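You operate a simulated robot arm through the tools that you are given. There is no shell and no other tool. Be economical: measure what you need, move in short steps, check, and stop when the job is done.

You are at the controls of a simulated robot arm. One attempt, no reset.

TASK
Set the round mirror upright, then wipe off the smear, then turn it over.
Fine: gold-rimmed side out at the end; use the purple pad and put it back.

The check looks at the end state, three seconds after you hand in, the way a careful person would. Anything else that was tipped, shoved, dropped, spilled or broken makes it a failure.

THE ROBOT
A 7-joint arm with a two-finger parallel gripper, fixed in place. Base frame: the origin is at the foot of the arm, x ahead of it, y to its left, z up; the work surface is at about z = 880. Readings come in mm, degrees, newtons and seconds.
With the tool pointing down near the work surface it reaches from about 400 to 900 mm from the base axis. Its first joint turns from -115.0 to 115.0 degrees. Payload 3.91 kg.
Tool frame: the origin (TCP) lies between the finger pads and is the grasp point; the fingertips stand 30 mm ahead of it; z points along the fingers, y is the line along which they close. The gripper opens to 110 mm. The fingers are 20 mm wide and 10 mm thick; the gripper's body (48 by 112 mm) begins 55 mm behind the TCP.
Orientation is told as [roll, pitch, yaw] about the base's x, y, z axes, in that order, counted from this pose: with the fingers straight down and closing along the base's y, the tool's x points along the base's -x, its y along +y and its z along -z.

THE INTERFACE
- The arm moves only by the tool play_rows. Its argument "motion" is a list of rows, each an object of numbers (a shift or turn left out is 0, a gripper value left out holds the last): "tx", "ty", "tz": the shift along the base's x, y, z in mm; "wx", "wy", "wz": the turn, a rotation vector about the base's x, y, z in degrees. In form: [{"tx": .., "ty": .., "tz": .., "wx": .., "wy": .., "wz": ..}, ...]. A call has 1 to 10 rows; each row shifts and turns the commanded pose from where the row before left it. "grip" is the opening, from 0 (shut) to 1 (fully open), set as the call begins (left out, the last holds). Each row takes 0.2 s and may step no farther than 50 mm and 8.6 degrees from the row before; otherwise, or with a gripper value out of range, the whole call is refused. A pose out of reach is approached as far as the arm can. The call stops where the force on the tool passes 90 N (or 10 N more than at its start, if that is more) or the arm is blocked; 0.2 s more then pass. The fingers move at their own pace (about 153 mm/s each) and stop on an object; they squeeze with about 31 N. The grip force told is the motor's: it shows also when the fingers shut on nothing. Time passes only in rows, and 0.2 s behind the last, so rows that do not move let the fingers close. The reply holds the time, the measured pose of the TCP, the force on the tool along the base axes, the opening and the grip force, in the units named above and with some noise.
- Cameras (640 x 400 px; columns grow to the right, rows downward): "scene" is fixed at [219.9, 649.5, 1511.9]; the picture's right is [-0.84, -0.54, 0.00], its down [-0.24, 0.38, -0.89] and it looks along [0.48, -0.75, -0.45] (base axes); focal length 214 px, centre (320, 200). "wrist" rides on the gripper at [-36, 0, -57] in the tool frame; the picture's right is [0.00, -1.00, 0.00], its down [0.97, 0.00, -0.24] and it looks along [0.24, 0.00, 0.97] (tool axes); focal length 218 px, centre (320, 200). There is no depth. A picture from a camera that has moved, and an enlarged one, comes with that camera's place and axes in the base frame and with its lens.
- capture(camera): a new picture of that camera. It takes no simulated time.
- lift_body(by): slides the trunk up (or, below 0, down) by that many mm; the arm rides with it, the base frame stays. It gives what a move gives, with no picture.
- zoom(camera, box): a new picture of the part [left, top, right, bottom] of that camera's present view, enlarged. It takes no simulated time.
- close_job(): hands the job in; it is judged then, once.

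Work in short steps. Places have to be worked out from the pictures, the camera data and where the tool is seen: move nearer, look again, correct. Check each grasp and each placing, and mend what went wrong. You have 120 turns and 68 pictures in all, those below and enlarged ones among them. Open the gripper and draw the arm clear of the work before you hand the job in, unless the task says otherwise; then end with one line.

The tools are called as name(argument=value, ...) on one line, values as JSON. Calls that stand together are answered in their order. play_rows: Moves the arm, as the interface text tells. Its arguments: {"type":"object","properties":{"motion":{"type":"array","items":{"type":"object","properties":{"tx":{"type":"number"},"ty":{"type":"number"},"tz":{"type":"number"},"wx":{"type":"number"},"wy":{"type":"number"},"wz":{"type":"number"}}}},"grip":{"type":"number"}},"required":["motion"]} The other tools are called the same way: lift_body (by) slides the trunk up or down; capture (camera) takes a picture; zoom (camera, box) takes an enlarged picture of a part of a camera's view; close_job () hands the job in.

At the start:

```text
time_s: 0.0
eef_pos: [345.7, 340.0, 1388.2]
tcp_rot: [-0.1, -0.1, 0.1]
force: [-0.5, -0.7, -0.1]
width: 110.3
grip_force: 0.1
trunk travel left (down, up): [-900.0, 90.0]
```

scene: 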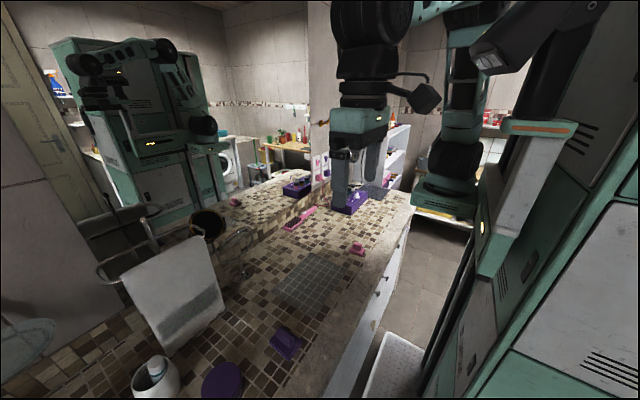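
wrist: 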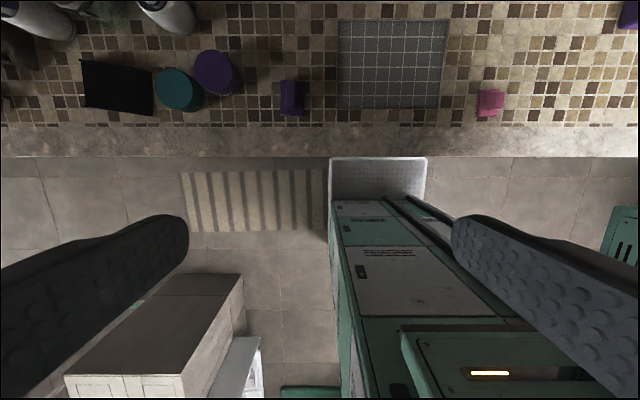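

I see a counter with several items; I take enlarged looks to identify the mirror, pad and smear.

zoom(camera="scene", box=[80, 200, 400, 400])

zoom(camera="wrist", box=[0, 0, 320, 160])

zoom(camera="scene", box=[270, 160, 430, 260])

```text
2.00 times, centred on (240, 300) of scene
camera zoom: at [219.9, 649.5, 1511.9], right [-0.84, -0.54, 0.0], down [-0.24, 0.38, -0.89], along [0.48, -0.75, -0.45], focal length 429 px, centre (480, 0)
```

zoom: 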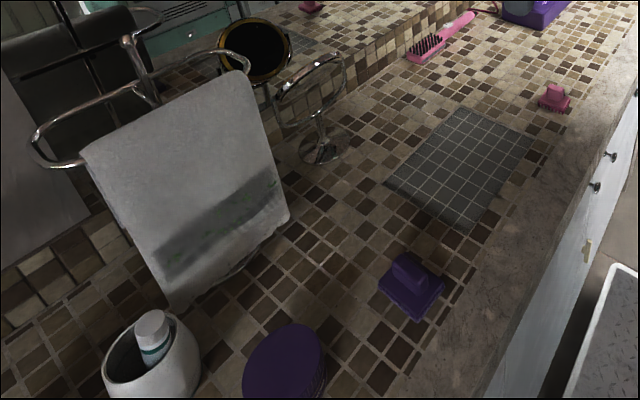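

```text
2.00 times, centred on (160, 80) of wrist
camera zoom: at [382.1, 340.3, 1446.4], right [0.0, -1.0, 0.0], down [-0.97, 0.0, 0.24], along [-0.24, 0.0, -0.97], focal length 436 px, centre (640, 440)
```

zoom: 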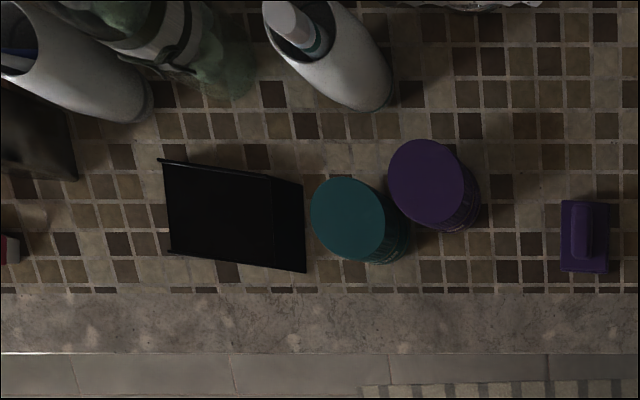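

```text
4.00 times, centred on (350, 210) of scene
camera zoom: at [219.9, 649.5, 1511.9], right [-0.84, -0.54, 0.0], down [-0.24, 0.38, -0.89], along [0.48, -0.75, -0.45], focal length 858 px, centre (200, 160)
```

zoom: 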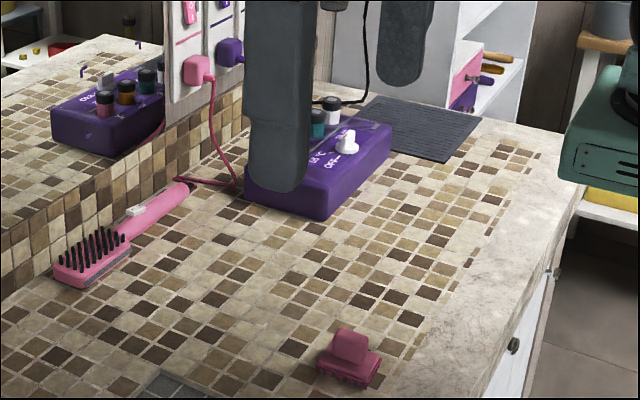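

The table mirror on its chrome yoke stands near (820,295); the purple pad near (491,405). I zoom in on the mirror.

zoom(camera="scene", box=[180, 200, 276, 290])

zoom(camera="scene", box=[250, 310, 330, 370])

```text
4.44 times, centred on (228, 245) of scene
camera zoom: at [219.9, 649.5, 1511.9], right [-0.84, -0.54, 0.0], down [-0.24, 0.38, -0.89], along [0.48, -0.75, -0.45], focal length 953 px, centre (729, 0)
```

zoom: 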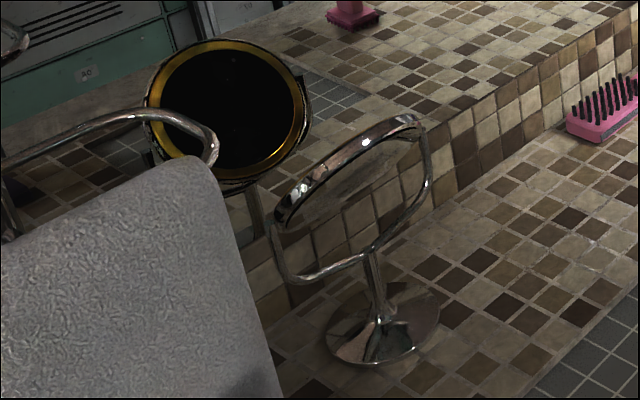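

```text
6.67 times, centred on (290, 340) of scene
camera zoom: at [219.9, 649.5, 1511.9], right [-0.84, -0.54, 0.0], down [-0.24, 0.38, -0.89], along [0.48, -0.75, -0.45], focal length 1430 px, centre (520, -733)
```

zoom: 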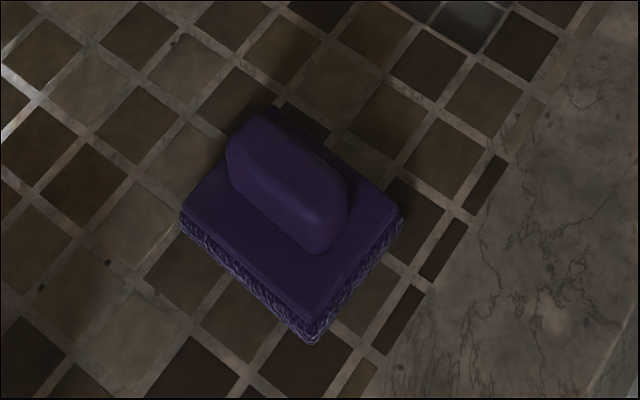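

The mirror disc hangs in a yoke, tilted, gold ring showing towards the wall. I bring the wrist camera round to look forward at it.

play_rows(motion=[{"tx": 10, "ty": -10, "tz": -15, "wy": -8.5}, {"tx": 10, "ty": -10, "tz": -15, "wy": -8.5}, {"tx": 10, "ty": -10, "tz": -15, "wy": -8.5}, {"tx": 10, "ty": -10, "tz": -15, "wy": -8.5}, {"tx": 10, "ty": -10, "tz": -15, "wy": -8.5}, {"tx": 10, "ty": 0, "tz": -15, "wy": -8.5}, {"tx": 10, "ty": 0, "tz": -15, "wy": -8.5}])

capture(camera="wrist")

```text
time_s: 1.6
eef_pos: [455.7, 273.0, 1304.3]
tcp_rot: [6.1, -60.1, -11.0]
force: [0.2, -0.4, 1.0]
width: 110.2
grip_force: 0.1
trunk travel left (down, up): [-900.0, 90.0]
```

```text
60 pictures are left
camera wrist: at [424.4, 273.2, 1364.6], right [-0.1, -0.99, -0.05], down [-0.68, 0.11, -0.72], along [0.72, -0.04, -0.69], focal length 218 px, centre (320, 200)
```

wrist: 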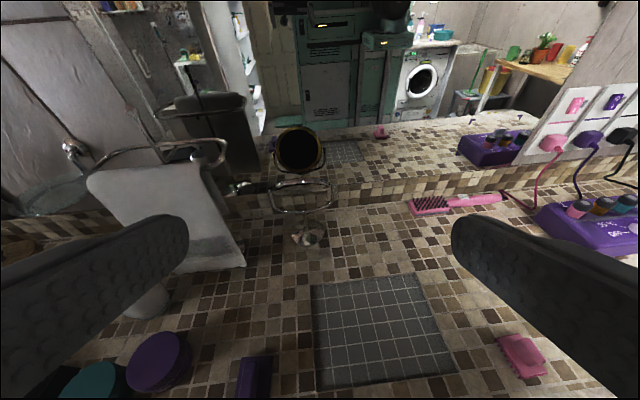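

The arm follows roughly. I zoom on the mirror from here.

zoom(camera="wrist", box=[220, 110, 380, 260])

play_rows(motion=[{}])

```text
2.67 times, centred on (300, 185) of wrist
camera zoom: at [424.4, 273.2, 1364.6], right [-0.1, -0.99, -0.05], down [-0.68, 0.11, -0.72], along [0.72, -0.04, -0.69], focal length 582 px, centre (373, 240)
```

zoom: 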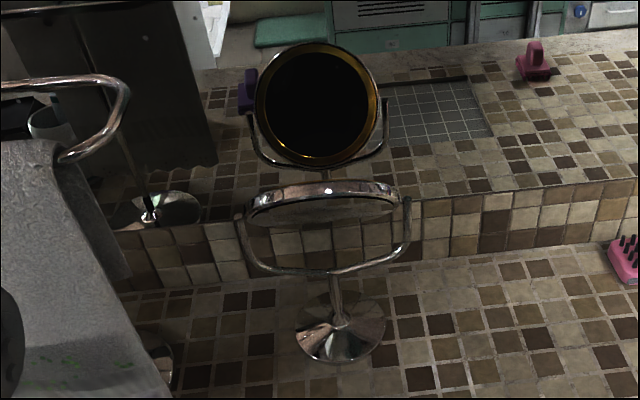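

```text
time_s: 2.0
eef_pos: [456.0, 271.4, 1304.4]
tcp_rot: [5.6, -60.1, -10.6]
force: [0.1, -0.2, 0.4]
width: 109.9
grip_force: 0.1
trunk travel left (down, up): [-900.0, 90.0]
```

Estimate: mirror pivot centre about (802, 293, 1050), disc radius about 62, top tilted toward me; towel rack end at about (769,404,1165). I move to a level view in front of it, keeping back.

play_rows(motion=[{"tx": 30, "tz": -20, "wy": -6}, {"tx": 30, "tz": -20, "wy": -6}, {"tx": 20, "tz": -25, "wy": -6}, {"tx": 10, "tz": -25, "wy": -6}, {"tx": 10, "tz": -25, "wy": -6}, {"tx": 10, "tz": -25}, {}])

capture(camera="wrist")

capture(camera="scene")

```text
time_s: 3.6
eef_pos: [526.9, 289.5, 1144.1]
tcp_rot: [-0.6, -89.5, 0.8]
force: [-0.6, -0.3, 1.2]
width: 109.8
grip_force: 0.0
trunk travel left (down, up): [-900.0, 90.0]
```

```text
58 pictures are left
camera wrist: at [469.4, 290.2, 1181.3], right [0.0, -1.0, 0.0], down [-0.25, 0.0, -0.97], along [0.97, 0.0, -0.25], focal length 218 px, centre (320, 200)
```

wrist: 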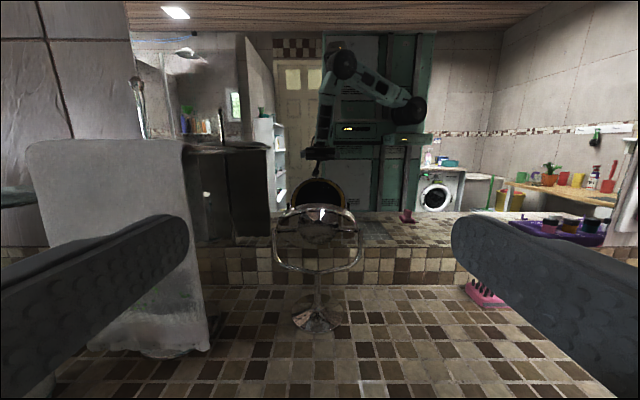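

```text
57 pictures are left
```

scene: 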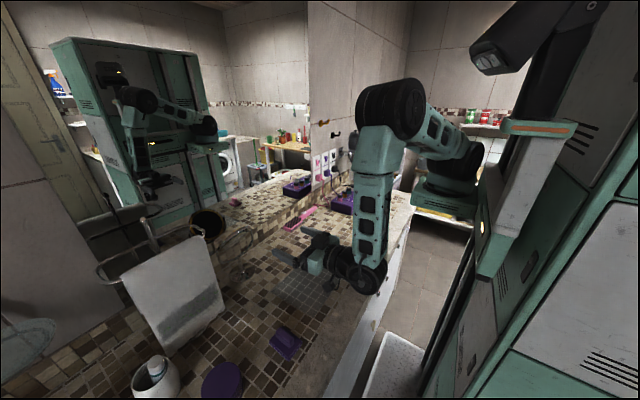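

Good level pose, exactly as commanded. Zoom in on the mirror.

zoom(camera="wrist", box=[260, 170, 380, 340])

```text
2.35 times, centred on (320, 255) of wrist
camera zoom: at [469.4, 290.2, 1181.3], right [0.0, -1.0, 0.0], down [-0.25, 0.0, -0.97], along [0.97, 0.0, -0.25], focal length 514 px, centre (320, 71)
```

zoom: 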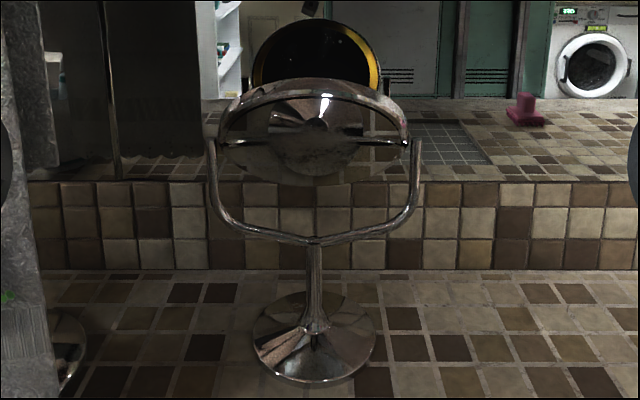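

Disc tilt is about 40°, top toward me, rim top near (762, 294, 1096). I shut the fingers and advance to just short of the rim's top.

play_rows(motion=[{"ty": 4, "tz": -22}, {"tz": -21, "tx": 20}, {"tx": 40}, {"tx": 40}, {"tx": 40}, {"tx": 25}, {"tx": 15}, {}], grip=0)

capture(camera="wrist")

```text
time_s: 5.4
eef_pos: [706.0, 293.2, 1101.4]
tcp_rot: [0.6, -89.5, -0.6]
force: [0.2, -0.4, -0.3]
width: 0.1
grip_force: 31.0
trunk travel left (down, up): [-900.0, 90.0]
```

```text
55 pictures are left
camera wrist: at [649.7, 293.3, 1137.4], right [0.0, -1.0, 0.0], down [-0.25, 0.0, -0.97], along [0.97, 0.0, -0.25], focal length 218 px, centre (320, 200)
```

wrist: 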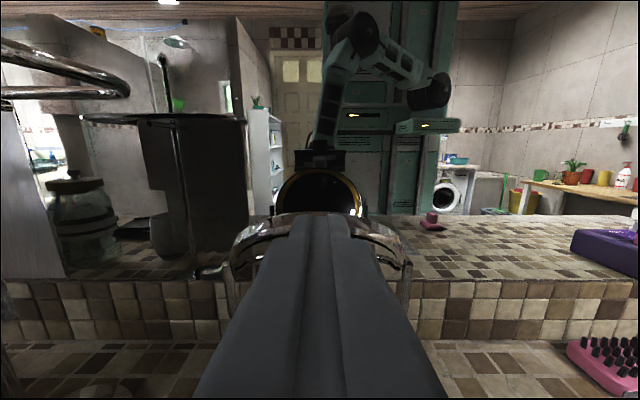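

Tip is at x≈736, lined up with the rim. I push on slowly in +x.

play_rows(motion=[{"tx": 10}, {"tx": 10}, {"tx": 8}, {"tx": 8}, {"tx": 8}, {"tx": 6}, {}])

capture(camera="wrist")

zoom(camera="scene", box=[180, 200, 276, 290])

```text
time_s: 7.0
eef_pos: [756.0, 294.4, 1100.1]
tcp_rot: [-1.2, -89.5, 1.2]
force: [0.6, -0.1, -0.1]
width: 0.0
grip_force: 31.3
trunk travel left (down, up): [-900.0, 90.0]
```

```text
54 pictures are left
camera wrist: at [699.6, 294.6, 1138.0], right [0.0, -1.0, 0.0], down [-0.25, 0.0, -0.97], along [0.97, 0.0, -0.25], focal length 218 px, centre (320, 200)
```

wrist: 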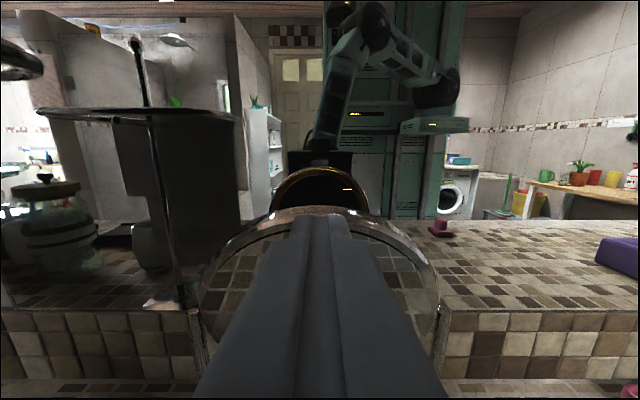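

```text
4.44 times, centred on (228, 245) of scene
camera zoom: at [219.9, 649.5, 1511.9], right [-0.84, -0.54, 0.0], down [-0.24, 0.38, -0.89], along [0.48, -0.75, -0.45], focal length 953 px, centre (729, 0)
```

zoom: 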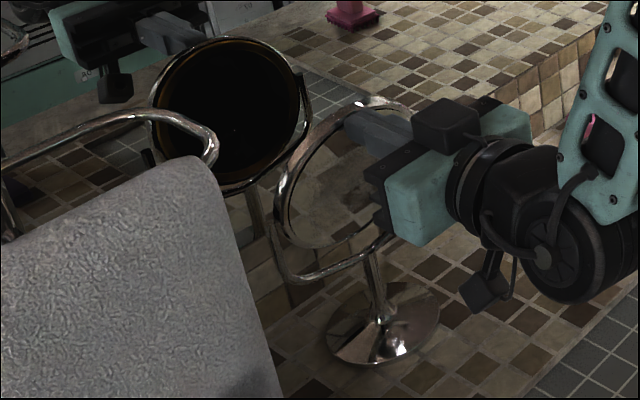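

It is turning easily. I push 8 mm more, then back off and look.

play_rows(motion=[{"tx": 4}, {"tx": 4}, {}, {"tx": -20}, {"tx": -45}, {"tx": -45}, {"tx": -45}, {"tx": -45, "tz": -30}, {"tz": -30}, {}])

capture(camera="wrist")

zoom(camera="scene", box=[180, 200, 276, 290])

```text
refused: row 8 steps farther than a row can; nothing moved
```

```text
52 pictures are left
camera wrist: at [699.6, 294.6, 1138.0], right [0.0, -1.0, 0.0], down [-0.25, 0.0, -0.97], along [0.97, 0.0, -0.25], focal length 218 px, centre (320, 200)
```

wrist: 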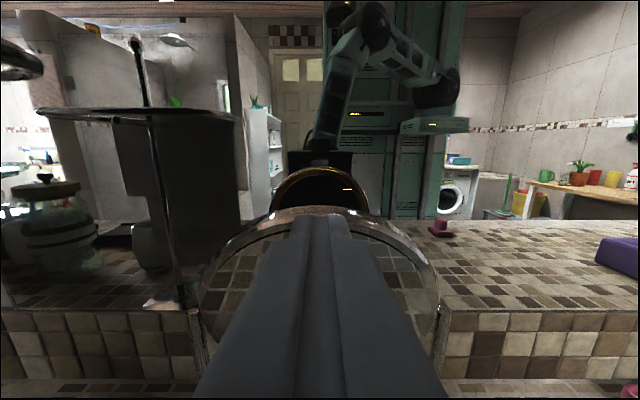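

```text
4.44 times, centred on (228, 245) of scene
camera zoom: at [219.9, 649.5, 1511.9], right [-0.84, -0.54, 0.0], down [-0.24, 0.38, -0.89], along [0.48, -0.75, -0.45], focal length 953 px, centre (729, 0)
```

zoom: 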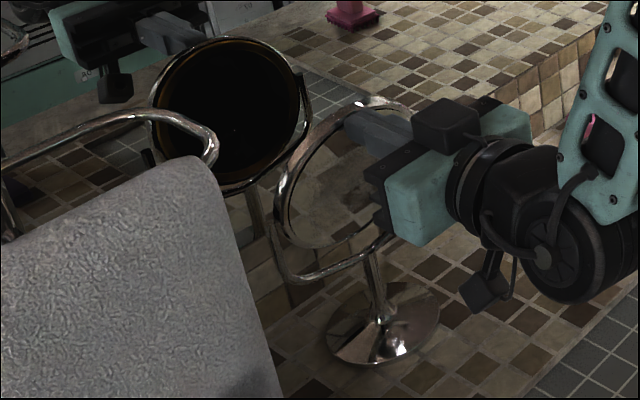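

One row was too long; I resend it split.

play_rows(motion=[{"tx": 4}, {"tx": 4}, {}, {"tx": -20}, {"tx": -45}, {"tx": -45}, {"tx": -45}, {"tx": -35, "tz": -30}, {"tz": -30}, {}])

capture(camera="wrist")

zoom(camera="scene", box=[180, 200, 276, 290])

```text
time_s: 9.2
eef_pos: [572.5, 295.8, 1039.5]
tcp_rot: [2.6, -89.5, -2.6]
force: [0.2, 0.4, -0.3]
width: 0.2
grip_force: 30.7
trunk travel left (down, up): [-900.0, 90.0]
```

```text
50 pictures are left
camera wrist: at [515.9, 295.7, 1076.6], right [0.0, -1.0, 0.0], down [-0.25, 0.0, -0.97], along [0.97, 0.0, -0.25], focal length 218 px, centre (320, 200)
```

wrist: 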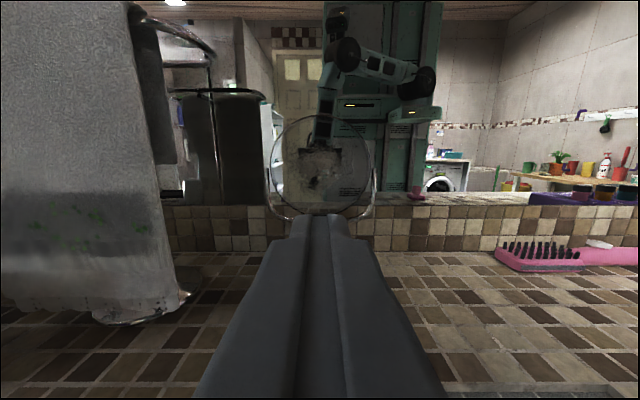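

```text
4.44 times, centred on (228, 245) of scene
camera zoom: at [219.9, 649.5, 1511.9], right [-0.84, -0.54, 0.0], down [-0.24, 0.38, -0.89], along [0.48, -0.75, -0.45], focal length 953 px, centre (729, 0)
```

zoom: 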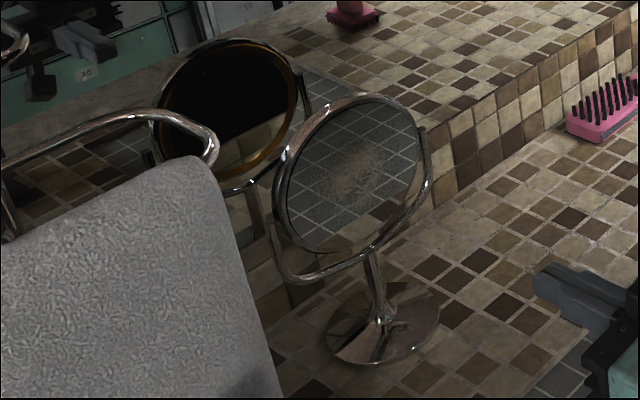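

The disc is near upright and the smear shows near its centre. I zoom to check the tilt via reflections.

zoom(camera="wrist", box=[250, 90, 394, 234])

```text
2.78 times, centred on (322, 162) of wrist
camera zoom: at [515.9, 295.7, 1076.6], right [0.0, -1.0, 0.0], down [-0.25, 0.0, -0.97], along [0.97, 0.0, -0.25], focal length 606 px, centre (314, 306)
```

zoom: 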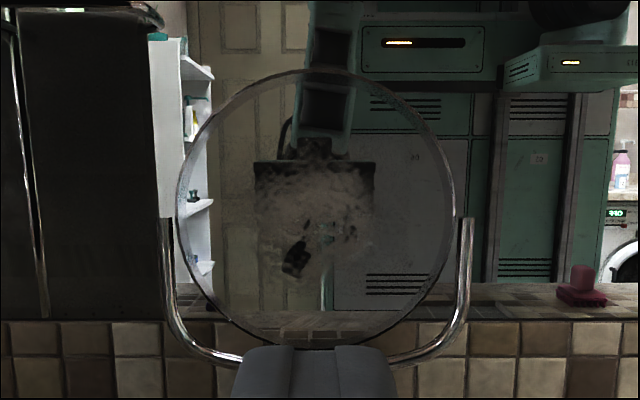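

Counter-edge reflection (expected row 315, seen ~310) shows the disc is within a fraction of a degree of vertical; smear centred at about (797, 295, 1049), some 55 mm across. Next I go over the purple pad with the tool down.

play_rows(motion=[{"tx": -15, "ty": 5, "tz": 15, "wy": 8.5}, {"tx": -15, "ty": 10, "tz": 15, "wy": 8.5}, {"tx": -10, "ty": 10, "tz": 10, "wy": 8.5}, {"tx": -10, "ty": 12, "tz": 10, "wy": 8.5}, {"tx": -8, "ty": 12, "tz": 5, "wy": 8.5}, {"tx": -8, "ty": 12, "wy": 8.5}, {"tx": -5, "ty": 12, "wy": 8.5}, {"tx": -5, "ty": 12, "wy": 8.5}, {"ty": 12, "wy": 8.5}, {"ty": 12, "wy": 8.5}], grip=0.6)

play_rows(motion=[{"wy": 4.5}, {}])

capture(camera="wrist")

```text
time_s: 11.4
eef_pos: [498.4, 403.2, 1095.0]
tcp_rot: [0.0, -4.3, 0.0]
force: [0.3, 0.4, 1.5]
width: 66.0
grip_force: 0.1
trunk travel left (down, up): [-900.0, 90.0]
```

```text
time_s: 12.0
eef_pos: [497.5, 403.2, 1094.4]
tcp_rot: [0.0, 0.1, 0.1]
force: [-0.2, 0.7, -0.1]
width: 66.0
grip_force: 0.0
trunk travel left (down, up): [-900.0, 90.0]
```

```text
47 pictures are left
camera wrist: at [533.7, 403.8, 1152.7], right [0.0, -1.0, 0.0], down [-0.97, 0.0, 0.24], along [-0.24, 0.0, -0.97], focal length 218 px, centre (320, 200)
```

wrist: 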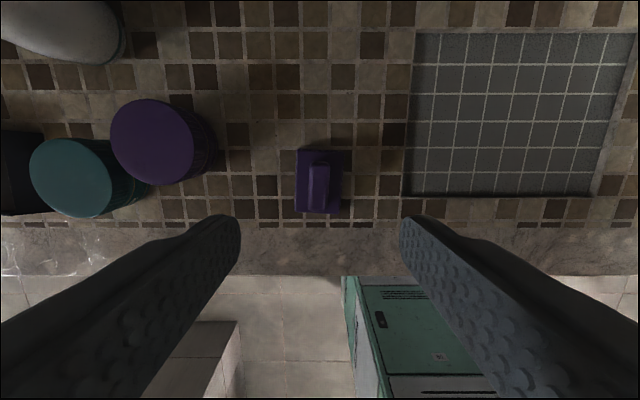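

zoom(camera="wrist", box=[280, 135, 360, 225])

```text
4.44 times, centred on (320, 180) of wrist
camera zoom: at [533.7, 403.8, 1152.7], right [0.0, -1.0, 0.0], down [-0.97, 0.0, 0.24], along [-0.24, 0.0, -0.97], focal length 970 px, centre (320, 289)
```

zoom: 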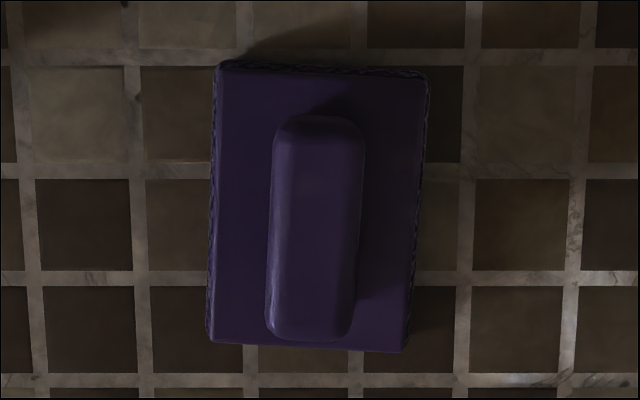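

Handle centre is about (492.5, 404.7), top z≈924, its long side yawed about −3°. I align and go down with the tips to about z=906.

play_rows(motion=[{"tx": -5, "ty": 1.5, "tz": -40, "wz": -3}, {"tz": -40}, {"tz": -40}, {"tz": -25}, {"tz": -13}, {}])

capture(camera="wrist")

zoom(camera="scene", box=[230, 280, 350, 380])

```text
time_s: 13.4
eef_pos: [492.8, 405.4, 937.2]
tcp_rot: [-0.1, 0.0, -3.1]
force: [-0.8, 0.3, 0.2]
width: 66.0
grip_force: 0.1
trunk travel left (down, up): [-900.0, 90.0]
```

```text
45 pictures are left
camera wrist: at [529.1, 404.5, 995.4], right [-0.05, -1.0, 0.0], down [-0.97, 0.05, 0.24], along [-0.24, 0.01, -0.97], focal length 218 px, centre (320, 200)
```

wrist: 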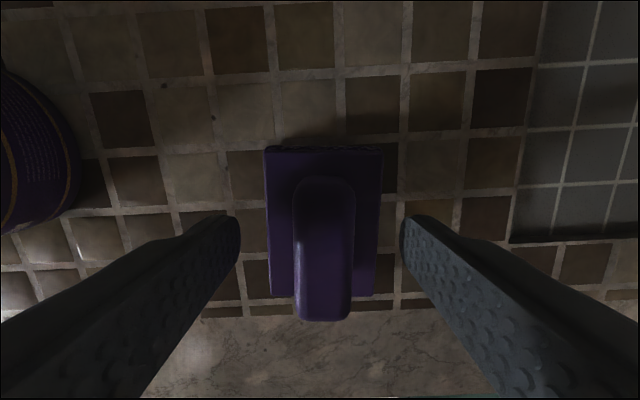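

```text
4.00 times, centred on (290, 330) of scene
camera zoom: at [219.9, 649.5, 1511.9], right [-0.84, -0.54, 0.0], down [-0.24, 0.38, -0.89], along [0.48, -0.75, -0.45], focal length 858 px, centre (440, -320)
```

zoom: 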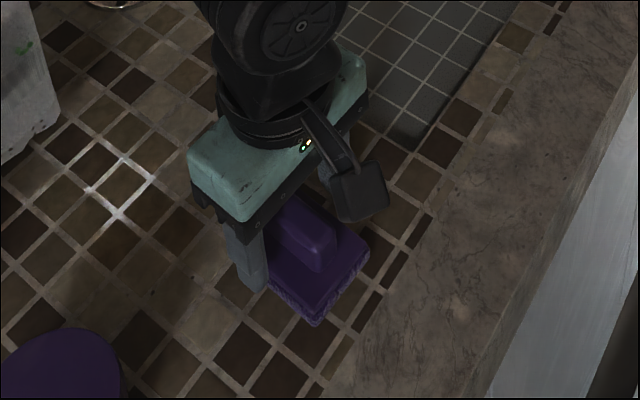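

Well aligned; plate top seems about z=893–897. I lower 6 mm more and close on the handle.

play_rows(motion=[{"tz": -6}, {}])

play_rows(motion=[{}, {}, {}], grip=0)

capture(camera="wrist")

```text
time_s: 14.0
eef_pos: [492.6, 405.9, 931.2]
tcp_rot: [-0.1, 0.0, -3.0]
force: [0.6, -0.1, -0.1]
width: 65.8
grip_force: 0.1
trunk travel left (down, up): [-900.0, 90.0]
```

```text
time_s: 14.8
eef_pos: [493.5, 404.8, 930.7]
tcp_rot: [0.0, 0.1, -2.9]
force: [-0.2, -0.2, 0.1]
width: 21.3
grip_force: 31.2
trunk travel left (down, up): [-900.0, 90.0]
```

```text
43 pictures are left
camera wrist: at [529.0, 403.8, 989.2], right [-0.05, -1.0, 0.0], down [-0.97, 0.05, 0.24], along [-0.24, 0.01, -0.97], focal length 218 px, centre (320, 200)
```

wrist: 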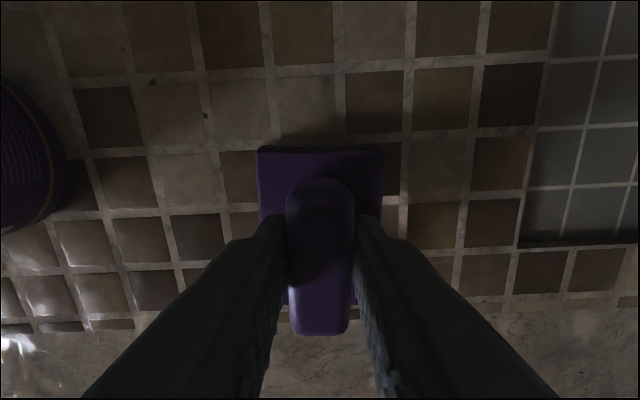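

Handle held (21 mm) at TCP (493.5, 404.8, 930.7), yaw −3 – the place to return to. I lift and swing level toward the mirror, keeping well in front.

play_rows(motion=[{"tz": 20}, {"tz": 40}, {"tz": 40}, {"tz": 40, "wz": 3}, {}])

play_rows(motion=[{"tx": 5, "ty": -12, "wy": -8.5}, {"tx": 5, "ty": -12, "wy": -8.5}, {"tx": 5, "ty": -12, "wy": -8.5}, {"tx": 5, "ty": -12, "wy": -8.5}, {"tx": 5, "ty": -12, "wy": -8.5}, {"tx": 8, "ty": -12, "wy": -8.5}, {"tx": 8, "ty": -12, "wy": -8.5}, {"tx": 8, "ty": -12, "wy": -8.5}, {"tx": 10, "ty": -10, "wy": -8.5}, {"tx": 10, "ty": -4, "wy": -8.5}])

play_rows(motion=[{"wy": -5, "tz": -10}, {"tx": 10}, {}])

capture(camera="wrist")

```text
time_s: 16.0
eef_pos: [494.5, 405.2, 1072.6]
tcp_rot: [0.1, 0.0, 0.0]
force: [-0.1, 0.6, -0.5]
width: 21.2
grip_force: 30.3
trunk travel left (down, up): [-900.0, 90.0]
```

```text
time_s: 17.3
eef_pos: [614.2, 286.2, 1114.1]
tcp_rot: [8.3, -41.5, -19.0]
force: [-1.2, 0.2, -1.0]
width: 21.2
grip_force: 31.4
trunk travel left (down, up): [-900.0, 90.0]
stopped in row 6: the arm was blocked; the commanded pose is now the measured one
```

```text
time_s: 18.1
eef_pos: [639.0, 269.3, 1099.6]
tcp_rot: [9.8, -46.6, -22.0]
force: [-0.5, -0.6, -0.6]
width: 21.2
grip_force: 31.2
trunk travel left (down, up): [-900.0, 90.0]
```

```text
42 pictures are left
camera wrist: at [620.6, 267.8, 1164.4], right [-0.25, -0.96, -0.12], down [-0.79, 0.27, -0.54], along [0.55, -0.05, -0.83], focal length 218 px, centre (320, 200)
```

wrist: 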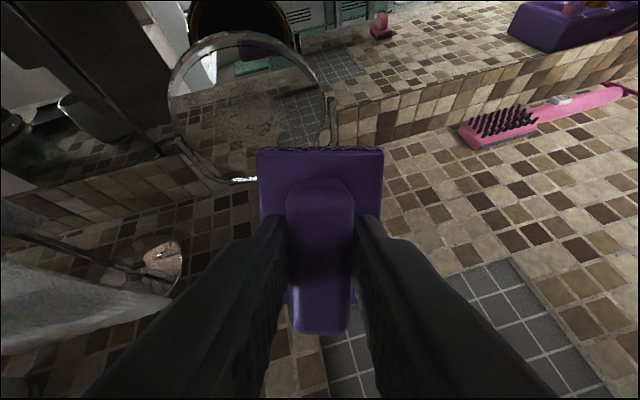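

The arm strayed outward on the way but nothing touched. I straighten the yaw, then finish pitching level here, keeping the pad clear of the disc.

play_rows(motion=[{"wx": -3.5, "wz": 7.25, "ty": 10, "tx": -5}, {"wx": -3.5, "wz": 7.25, "ty": 10, "tx": -5}, {}])

play_rows(motion=[{"wy": -8.4, "tz": -5}, {"wy": -8.4, "tz": -5}, {"wy": -8.4, "tz": -5}, {"wy": -8.4, "tz": -5}, {"wy": -8.4, "tz": -5}, {}])

capture(camera="wrist")

```text
time_s: 18.9
eef_pos: [636.8, 278.8, 1090.9]
tcp_rot: [-2.1, -47.7, 0.4]
force: [0.5, 0.0, -0.6]
width: 21.6
grip_force: 31.3
trunk travel left (down, up): [-900.0, 90.0]
```

```text
time_s: 19.6
eef_pos: [677.3, 259.8, 1146.3]
tcp_rot: [22.7, -62.2, -30.4]
force: [-0.6, 0.3, 0.0]
width: 21.3
grip_force: 31.0
trunk travel left (down, up): [-900.0, 90.0]
stopped in row 3: the arm was blocked; the commanded pose is now the measured one
```

```text
41 pictures are left
camera wrist: at [640.7, 256.1, 1204.7], right [-0.17, -0.97, -0.18], down [-0.61, 0.25, -0.76], along [0.78, -0.02, -0.63], focal length 218 px, centre (320, 200)
```

wrist: 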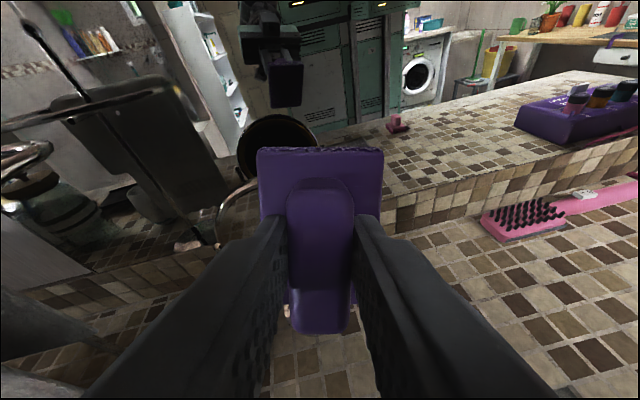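

The arm strays again, nearer the mirror. I look at the scene to see arm posture and what limits it.

capture(camera="scene")

```text
40 pictures are left
```

scene: 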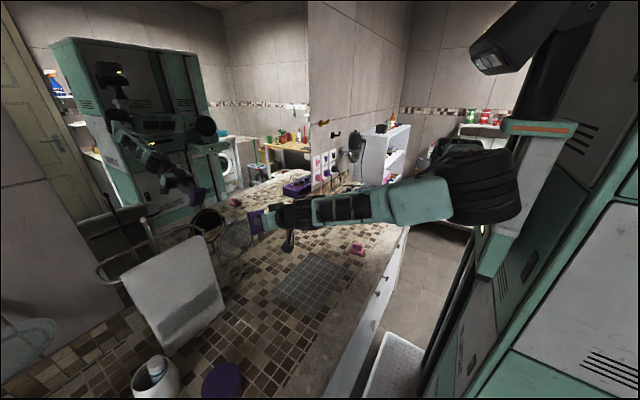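

The forearm is now stretched in line with the hand, a bad posture. I back away from the mirror and return to the tool-down pose above the pad's spot, then repeat the route that worked before.

play_rows(motion=[{"tx": -15, "wx": -5.2, "wz": 4.9}, {"tx": -15, "wx": -5.2, "wz": 4.9}, {"tx": -20, "wy": 8}, {"tx": -20, "ty": 5, "wy": 8}, {"tx": -20, "ty": 10, "wy": 8}, {"tx": -20, "ty": 10, "wy": 8}, {"tx": -20, "ty": 15, "wy": 8}, {"tx": -20, "ty": 15, "wy": 8}, {"tx": -15, "ty": 20, "wy": 8}, {"tx": -15, "ty": 20, "wy": 8}])

play_rows(motion=[{}])

capture(camera="scene")

```text
time_s: 20.5
eef_pos: [646.5, 195.8, 1089.1]
tcp_rot: [-23.3, -56.0, 16.5]
force: [0.8, 0.1, -0.7]
width: 21.3
grip_force: 31.2
trunk travel left (down, up): [-900.0, 90.0]
stopped in row 4: the arm was blocked; the commanded pose is now the measured one
```

```text
time_s: 20.9
eef_pos: [648.4, 198.8, 1090.0]
tcp_rot: [-23.0, -55.9, 16.4]
force: [0.1, -0.8, -1.1]
width: 21.3
grip_force: 30.7
trunk travel left (down, up): [-900.0, 90.0]
```

```text
39 pictures are left
```

scene: 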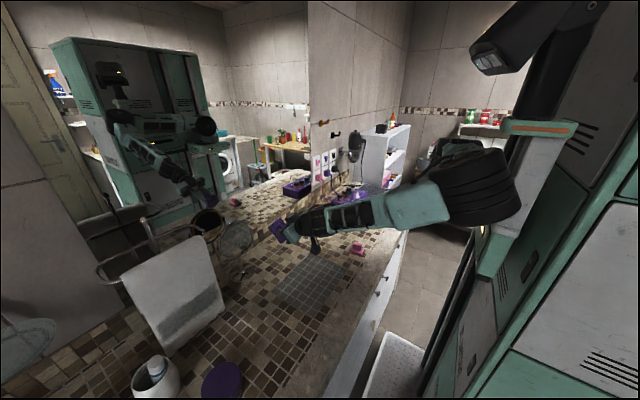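

The wrist had gone nearly straight with the elbow swung out. I withdraw up and back in gentle steps, turning the tool down to regain a bent-wrist posture.

play_rows(motion=[{"tx": -15, "tz": 20, "wx": 4.2, "wz": 1}, {"tx": -15, "tz": 20, "wx": 4.2, "wz": 1}, {"tx": -15, "tz": 20, "wx": 4.2, "wz": 1}, {"tx": -15, "tz": 20, "wy": 4}, {"tx": -15, "tz": 20, "wy": 4}])

capture(camera="scene")

```text
time_s: 21.8
eef_pos: [632.8, 132.1, 1107.5]
tcp_rot: [-21.1, -58.2, 13.6]
force: [-0.3, 0.1, -0.6]
width: 21.5
grip_force: 31.0
trunk travel left (down, up): [-900.0, 90.0]
stopped in row 4: the arm was blocked; the commanded pose is now the measured one
```

```text
38 pictures are left
```

scene: 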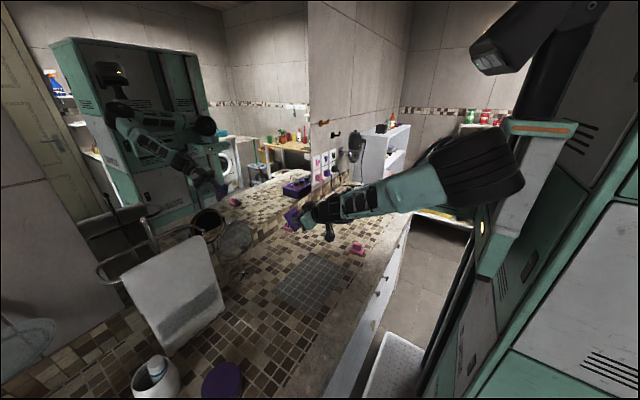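

I zoom on the reflection and the arm to understand the posture.

zoom(camera="scene", box=[80, 50, 260, 240])

zoom(camera="scene", box=[280, 90, 560, 290])

```text
2.11 times, centred on (170, 145) of scene
camera zoom: at [219.9, 649.5, 1511.9], right [-0.84, -0.54, 0.0], down [-0.24, 0.38, -0.89], along [0.48, -0.75, -0.45], focal length 452 px, centre (636, 316)
```

zoom: 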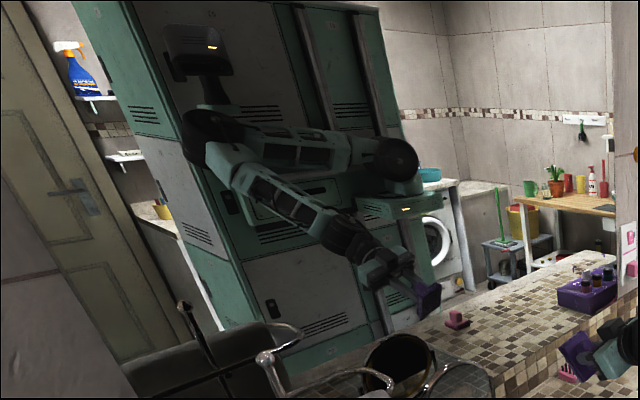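

```text
2.00 times, centred on (420, 190) of scene
camera zoom: at [219.9, 649.5, 1511.9], right [-0.84, -0.54, 0.0], down [-0.24, 0.38, -0.89], along [0.48, -0.75, -0.45], focal length 429 px, centre (120, 220)
```

zoom: 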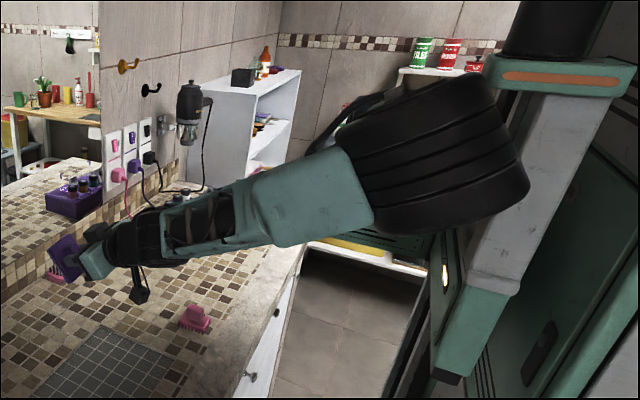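

The elbow has swung out sideways against the body, with the wrist nearly straight. I turn the tool down in place (slightly forward, rising), which should bring the elbow above the hand.

play_rows(motion=[{"tx": 5, "wy": 4}, {"tx": 5, "wy": 4}, {"tx": 5, "wy": 4}, {"tx": 5, "wy": 4}, {}])

```text
time_s: 23.0
eef_pos: [652.6, 133.8, 1108.0]
tcp_rot: [-16.0, -42.4, 9.7]
force: [-0.2, -0.2, -0.7]
width: 21.3
grip_force: 30.6
trunk travel left (down, up): [-900.0, 90.0]
```

That followed exactly. I continue turning down and take out the roll.

play_rows(motion=[{"wy": 5, "tz": 5}, {"wy": 5, "tz": 5}, {"wy": 5, "tz": 5}, {"wy": 5, "tz": 5}, {"wy": 5, "tz": 5}, {"wy": 5, "tz": 5}, {"wy": 5, "tz": 5}, {"wy": 5, "tz": 5}, {}])

capture(camera="scene")

```text
time_s: 25.0
eef_pos: [653.8, 133.0, 1148.4]
tcp_rot: [-9.7, -2.9, 7.2]
force: [1.3, 0.2, -1.4]
width: 21.1
grip_force: 31.4
trunk travel left (down, up): [-900.0, 90.0]
```

```text
35 pictures are left
```

scene: 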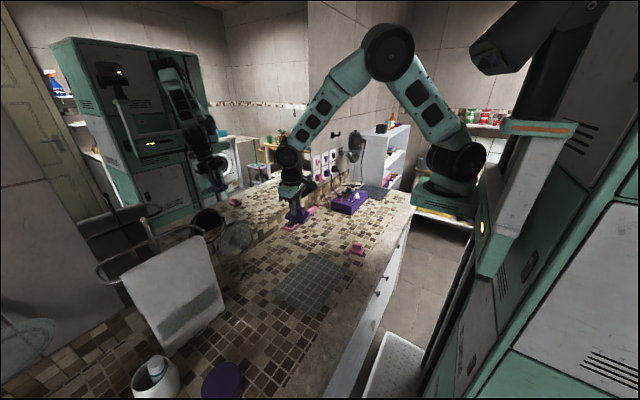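

Elbow is up again and the tool is down. I return to the starting pose, from which levelling worked before.

play_rows(motion=[{"tx": -15, "ty": 10, "tz": 20, "wx": 3, "wy": 1, "wz": -2.4}, {"tx": -15, "ty": 10, "tz": 20, "wx": 3, "wy": 1, "wz": -2.4}, {"tx": -20, "ty": 15, "tz": 20, "wx": 3, "wy": 1, "wz": -2.4}, {"tx": -25, "ty": 15, "tz": 20}, {"tx": -25, "ty": 17, "tz": 20}, {"tx": -25, "ty": 17, "tz": 20}, {"tx": -25, "ty": 17, "tz": 20}, {"tx": -25, "ty": 17, "tz": 20}, {}])

play_rows(motion=[{"tx": -25, "ty": 18, "tz": 16}, {"tx": -25, "ty": 18, "tz": 16}, {"tx": -25, "ty": 18, "tz": 16}, {"tx": -25, "ty": 18, "tz": 16}, {"tx": -25, "ty": 17, "tz": 16}, {}])

capture(camera="scene")

```text
time_s: 27.0
eef_pos: [478.7, 251.4, 1308.0]
tcp_rot: [-0.6, -0.5, -0.2]
force: [-0.6, 0.3, -0.7]
width: 21.2
grip_force: 30.8
trunk travel left (down, up): [-900.0, 90.0]
```

```text
time_s: 28.4
eef_pos: [353.3, 339.2, 1387.6]
tcp_rot: [-0.6, -0.5, -0.4]
force: [0.0, 0.6, 0.2]
width: 20.8
grip_force: 30.9
trunk travel left (down, up): [-900.0, 90.0]
```

```text
34 pictures are left
```

scene: 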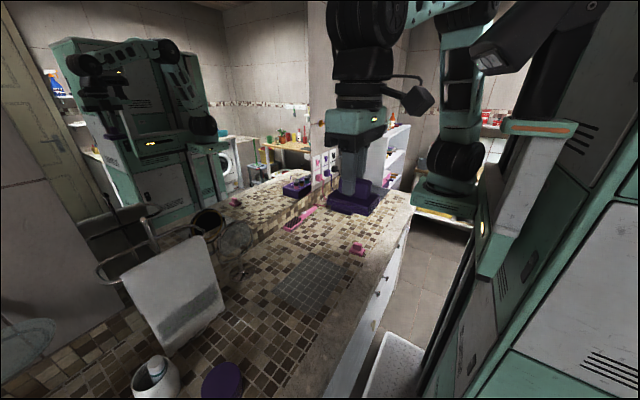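

Same posture as at the start. I bring the hand to y≈0 so the arm's plane and tool agree, then pitch level there.

play_rows(motion=[{"tx": 12, "ty": -38, "tz": -8}, {"tx": 12, "ty": -38, "tz": -8}, {"tx": 12, "ty": -38, "tz": -8}, {"tx": 12, "ty": -38, "tz": -8}, {"tx": 12, "ty": -38, "tz": -8}, {"tx": 12, "ty": -38, "tz": -8}, {"tx": 12, "ty": -38, "tz": -8}, {"tx": 12, "ty": -38, "tz": -8}, {"tx": 12, "ty": -35, "tz": -8}, {}])

play_rows(motion=[{"tx": 5, "tz": -5, "wy": -6}, {"tx": 5, "tz": -5, "wy": -6}, {"tx": 5, "tz": -5, "wy": -6}, {"tx": 5, "tz": -5, "wy": -6}, {"tx": 5, "tz": -5, "wy": -6}, {"tx": 5, "tz": -5, "wy": -6}, {"tx": 5, "tz": -5, "wy": -6}, {}])

```text
time_s: 30.6
eef_pos: [463.2, 0.4, 1316.9]
tcp_rot: [-0.6, -0.6, -0.3]
force: [0.4, 0.5, -0.6]
width: 21.2
grip_force: 31.5
trunk travel left (down, up): [-900.0, 90.0]
```

```text
time_s: 32.4
eef_pos: [540.8, 38.4, 1318.6]
tcp_rot: [-0.3, -42.4, -0.6]
force: [-0.1, 0.0, -1.0]
width: 20.9
grip_force: 31.1
out of reach, approached as far as the arm can: row 4, 5, 6, 7
trunk travel left (down, up): [-900.0, 90.0]
```

Orientation follows, position is limited up here; I continue pitching while going lower and forward.

play_rows(motion=[{"tx": 10, "tz": -15}, {"tx": 10, "tz": -15}, {"tx": 5, "tz": -18, "wy": -6}, {"tx": 5, "tz": -18, "wy": -6}, {"tx": 5, "tz": -18, "wy": -6}, {"tx": 5, "tz": -18, "wy": -6}, {"tx": 5, "tz": -18, "wy": -6}, {"tx": 5, "tz": -15, "wy": -6}, {}])

capture(camera="scene")

```text
time_s: 34.4
eef_pos: [626.7, 68.0, 1193.2]
tcp_rot: [1.2, -78.7, -1.8]
force: [-0.5, -0.3, -0.4]
width: 20.9
grip_force: 30.6
out of reach, approached as far as the arm can: row 3, 4, 5, 6
trunk travel left (down, up): [-900.0, 90.0]
```

```text
33 pictures are left
```

scene: 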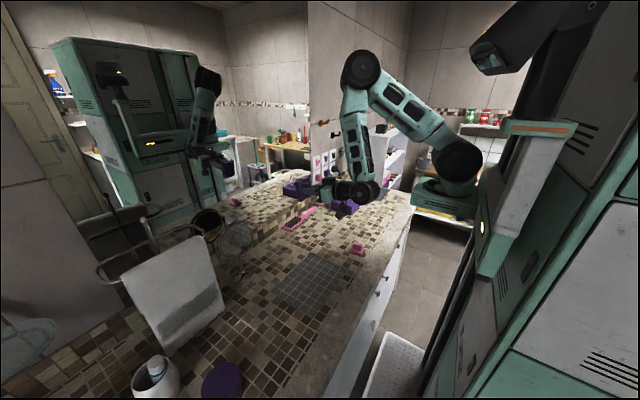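

Good posture now. I finish levelling and move across to face the mirror at the smear's height, still ~120 mm short.

play_rows(motion=[{"tz": -15, "wy": -5.5}, {"tz": -15, "wy": -5.5}, {"ty": 30, "tz": -20}, {"ty": 40, "tz": -20}, {"ty": 40, "tz": -20}, {"ty": 40, "tz": -20}, {"ty": 40, "tz": -20}, {"ty": 37, "tz": -14}, {}])

capture(camera="wrist")

```text
time_s: 36.4
eef_pos: [630.9, 297.3, 1050.3]
tcp_rot: [34.5, -89.4, -35.1]
force: [0.2, 0.6, 0.3]
width: 21.1
grip_force: 31.1
out of reach, approached as far as the arm can: row 2
trunk travel left (down, up): [-900.0, 90.0]
```

```text
32 pictures are left
camera wrist: at [574.9, 298.1, 1088.7], right [-0.01, -1.0, -0.01], down [-0.25, 0.01, -0.97], along [0.97, -0.01, -0.25], focal length 218 px, centre (320, 200)
```

wrist: 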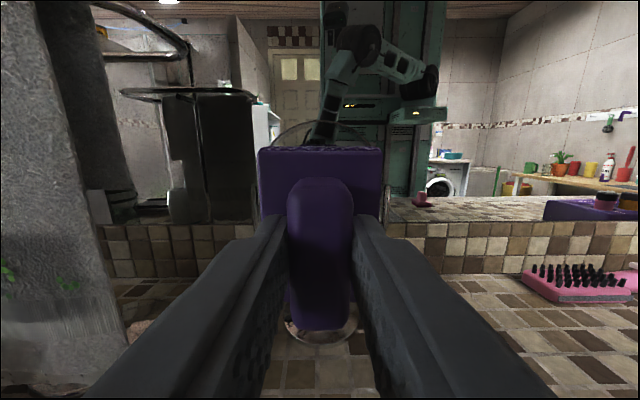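

Level and well aligned with the pad still firm. I advance to just before contact (expected near TCP x≈744).

play_rows(motion=[{"tx": 30, "ty": -2}, {"tx": 30}, {"tx": 25}, {"tx": 10}, {"tx": 6}, {}])

zoom(camera="scene", box=[190, 200, 286, 290])

capture(camera="wrist")

```text
time_s: 37.8
eef_pos: [733.6, 294.1, 1051.8]
tcp_rot: [33.7, -89.4, -34.2]
force: [0.5, -0.9, -1.1]
width: 21.1
grip_force: 30.9
trunk travel left (down, up): [-900.0, 90.0]
```

```text
4.44 times, centred on (238, 245) of scene
camera zoom: at [219.9, 649.5, 1511.9], right [-0.84, -0.54, 0.0], down [-0.24, 0.38, -0.89], along [0.48, -0.75, -0.45], focal length 953 px, centre (684, 0)
```

zoom: 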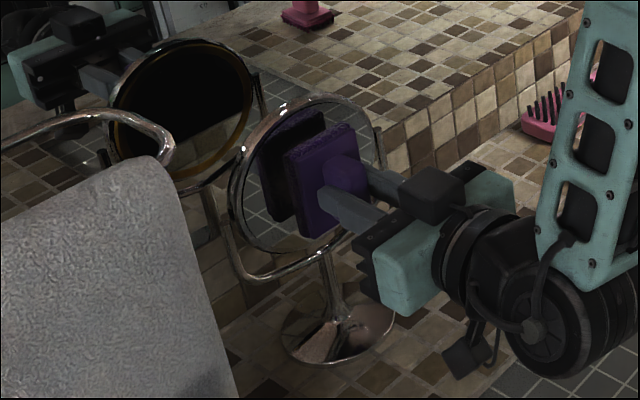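

```text
30 pictures are left
camera wrist: at [677.1, 295.8, 1088.8], right [-0.01, -1.0, -0.01], down [-0.25, 0.01, -0.97], along [0.97, -0.01, -0.25], focal length 218 px, centre (320, 200)
```

wrist: 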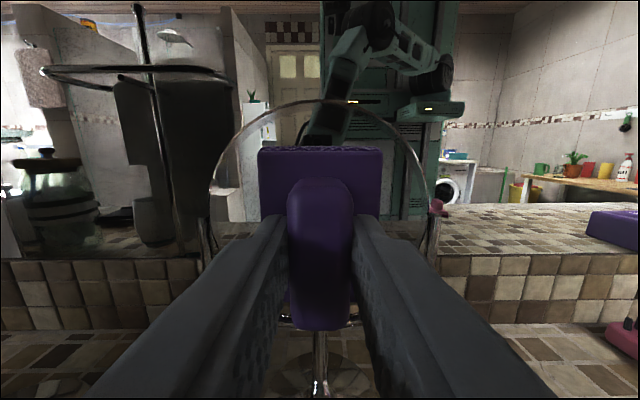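

The pad and its reflection are a small gap apart. I creep in 2 mm at a time.

play_rows(motion=[{"tx": 3}, {"tx": 3}, {"tx": 2}, {"tx": 2}, {}])

play_rows(motion=[{"tx": 2}, {}])

zoom(camera="scene", box=[190, 200, 286, 290])

```text
time_s: 39.0
eef_pos: [744.5, 295.2, 1052.5]
tcp_rot: [35.0, -89.4, -35.6]
force: [0.2, 1.0, -1.4]
width: 20.7
grip_force: 31.4
trunk travel left (down, up): [-900.0, 90.0]
```

```text
time_s: 39.6
eef_pos: [745.0, 295.4, 1051.8]
tcp_rot: [32.2, -89.4, -32.9]
force: [-7.5, -1.4, 0.0]
width: 20.9
grip_force: 30.8
trunk travel left (down, up): [-900.0, 90.0]
```

```text
4.44 times, centred on (238, 245) of scene
camera zoom: at [219.9, 649.5, 1511.9], right [-0.84, -0.54, 0.0], down [-0.24, 0.38, -0.89], along [0.48, -0.75, -0.45], focal length 953 px, centre (684, 0)
```

zoom: 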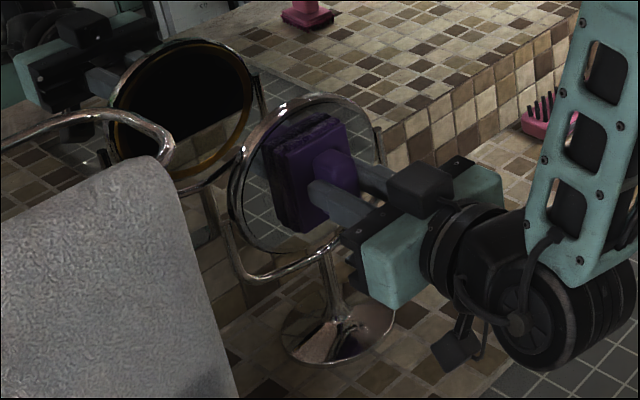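

Contact at about 7 N. I ease off 0.7 mm and wipe with short side-to-side strokes across the smear.

play_rows(motion=[{"tx": -0.7, "ty": 6}, {"ty": 6}, {"ty": -8}, {"ty": -8}, {"ty": -8}, {"ty": 8}, {"ty": 8}, {"ty": -4, "tz": -4}, {}])

zoom(camera="scene", box=[190, 200, 286, 290])

```text
time_s: 41.6
eef_pos: [745.2, 294.8, 1048.6]
tcp_rot: [34.7, -89.3, -35.2]
force: [-6.0, 2.4, 0.7]
width: 21.5
grip_force: 31.3
trunk travel left (down, up): [-900.0, 90.0]
```

```text
4.44 times, centred on (238, 245) of scene
camera zoom: at [219.9, 649.5, 1511.9], right [-0.84, -0.54, 0.0], down [-0.24, 0.38, -0.89], along [0.48, -0.75, -0.45], focal length 953 px, centre (684, 0)
```

zoom: 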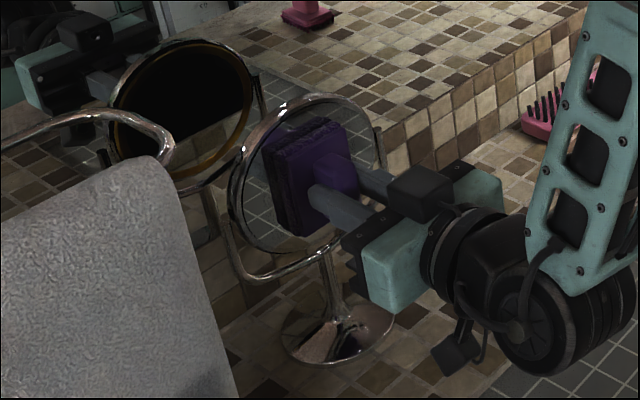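

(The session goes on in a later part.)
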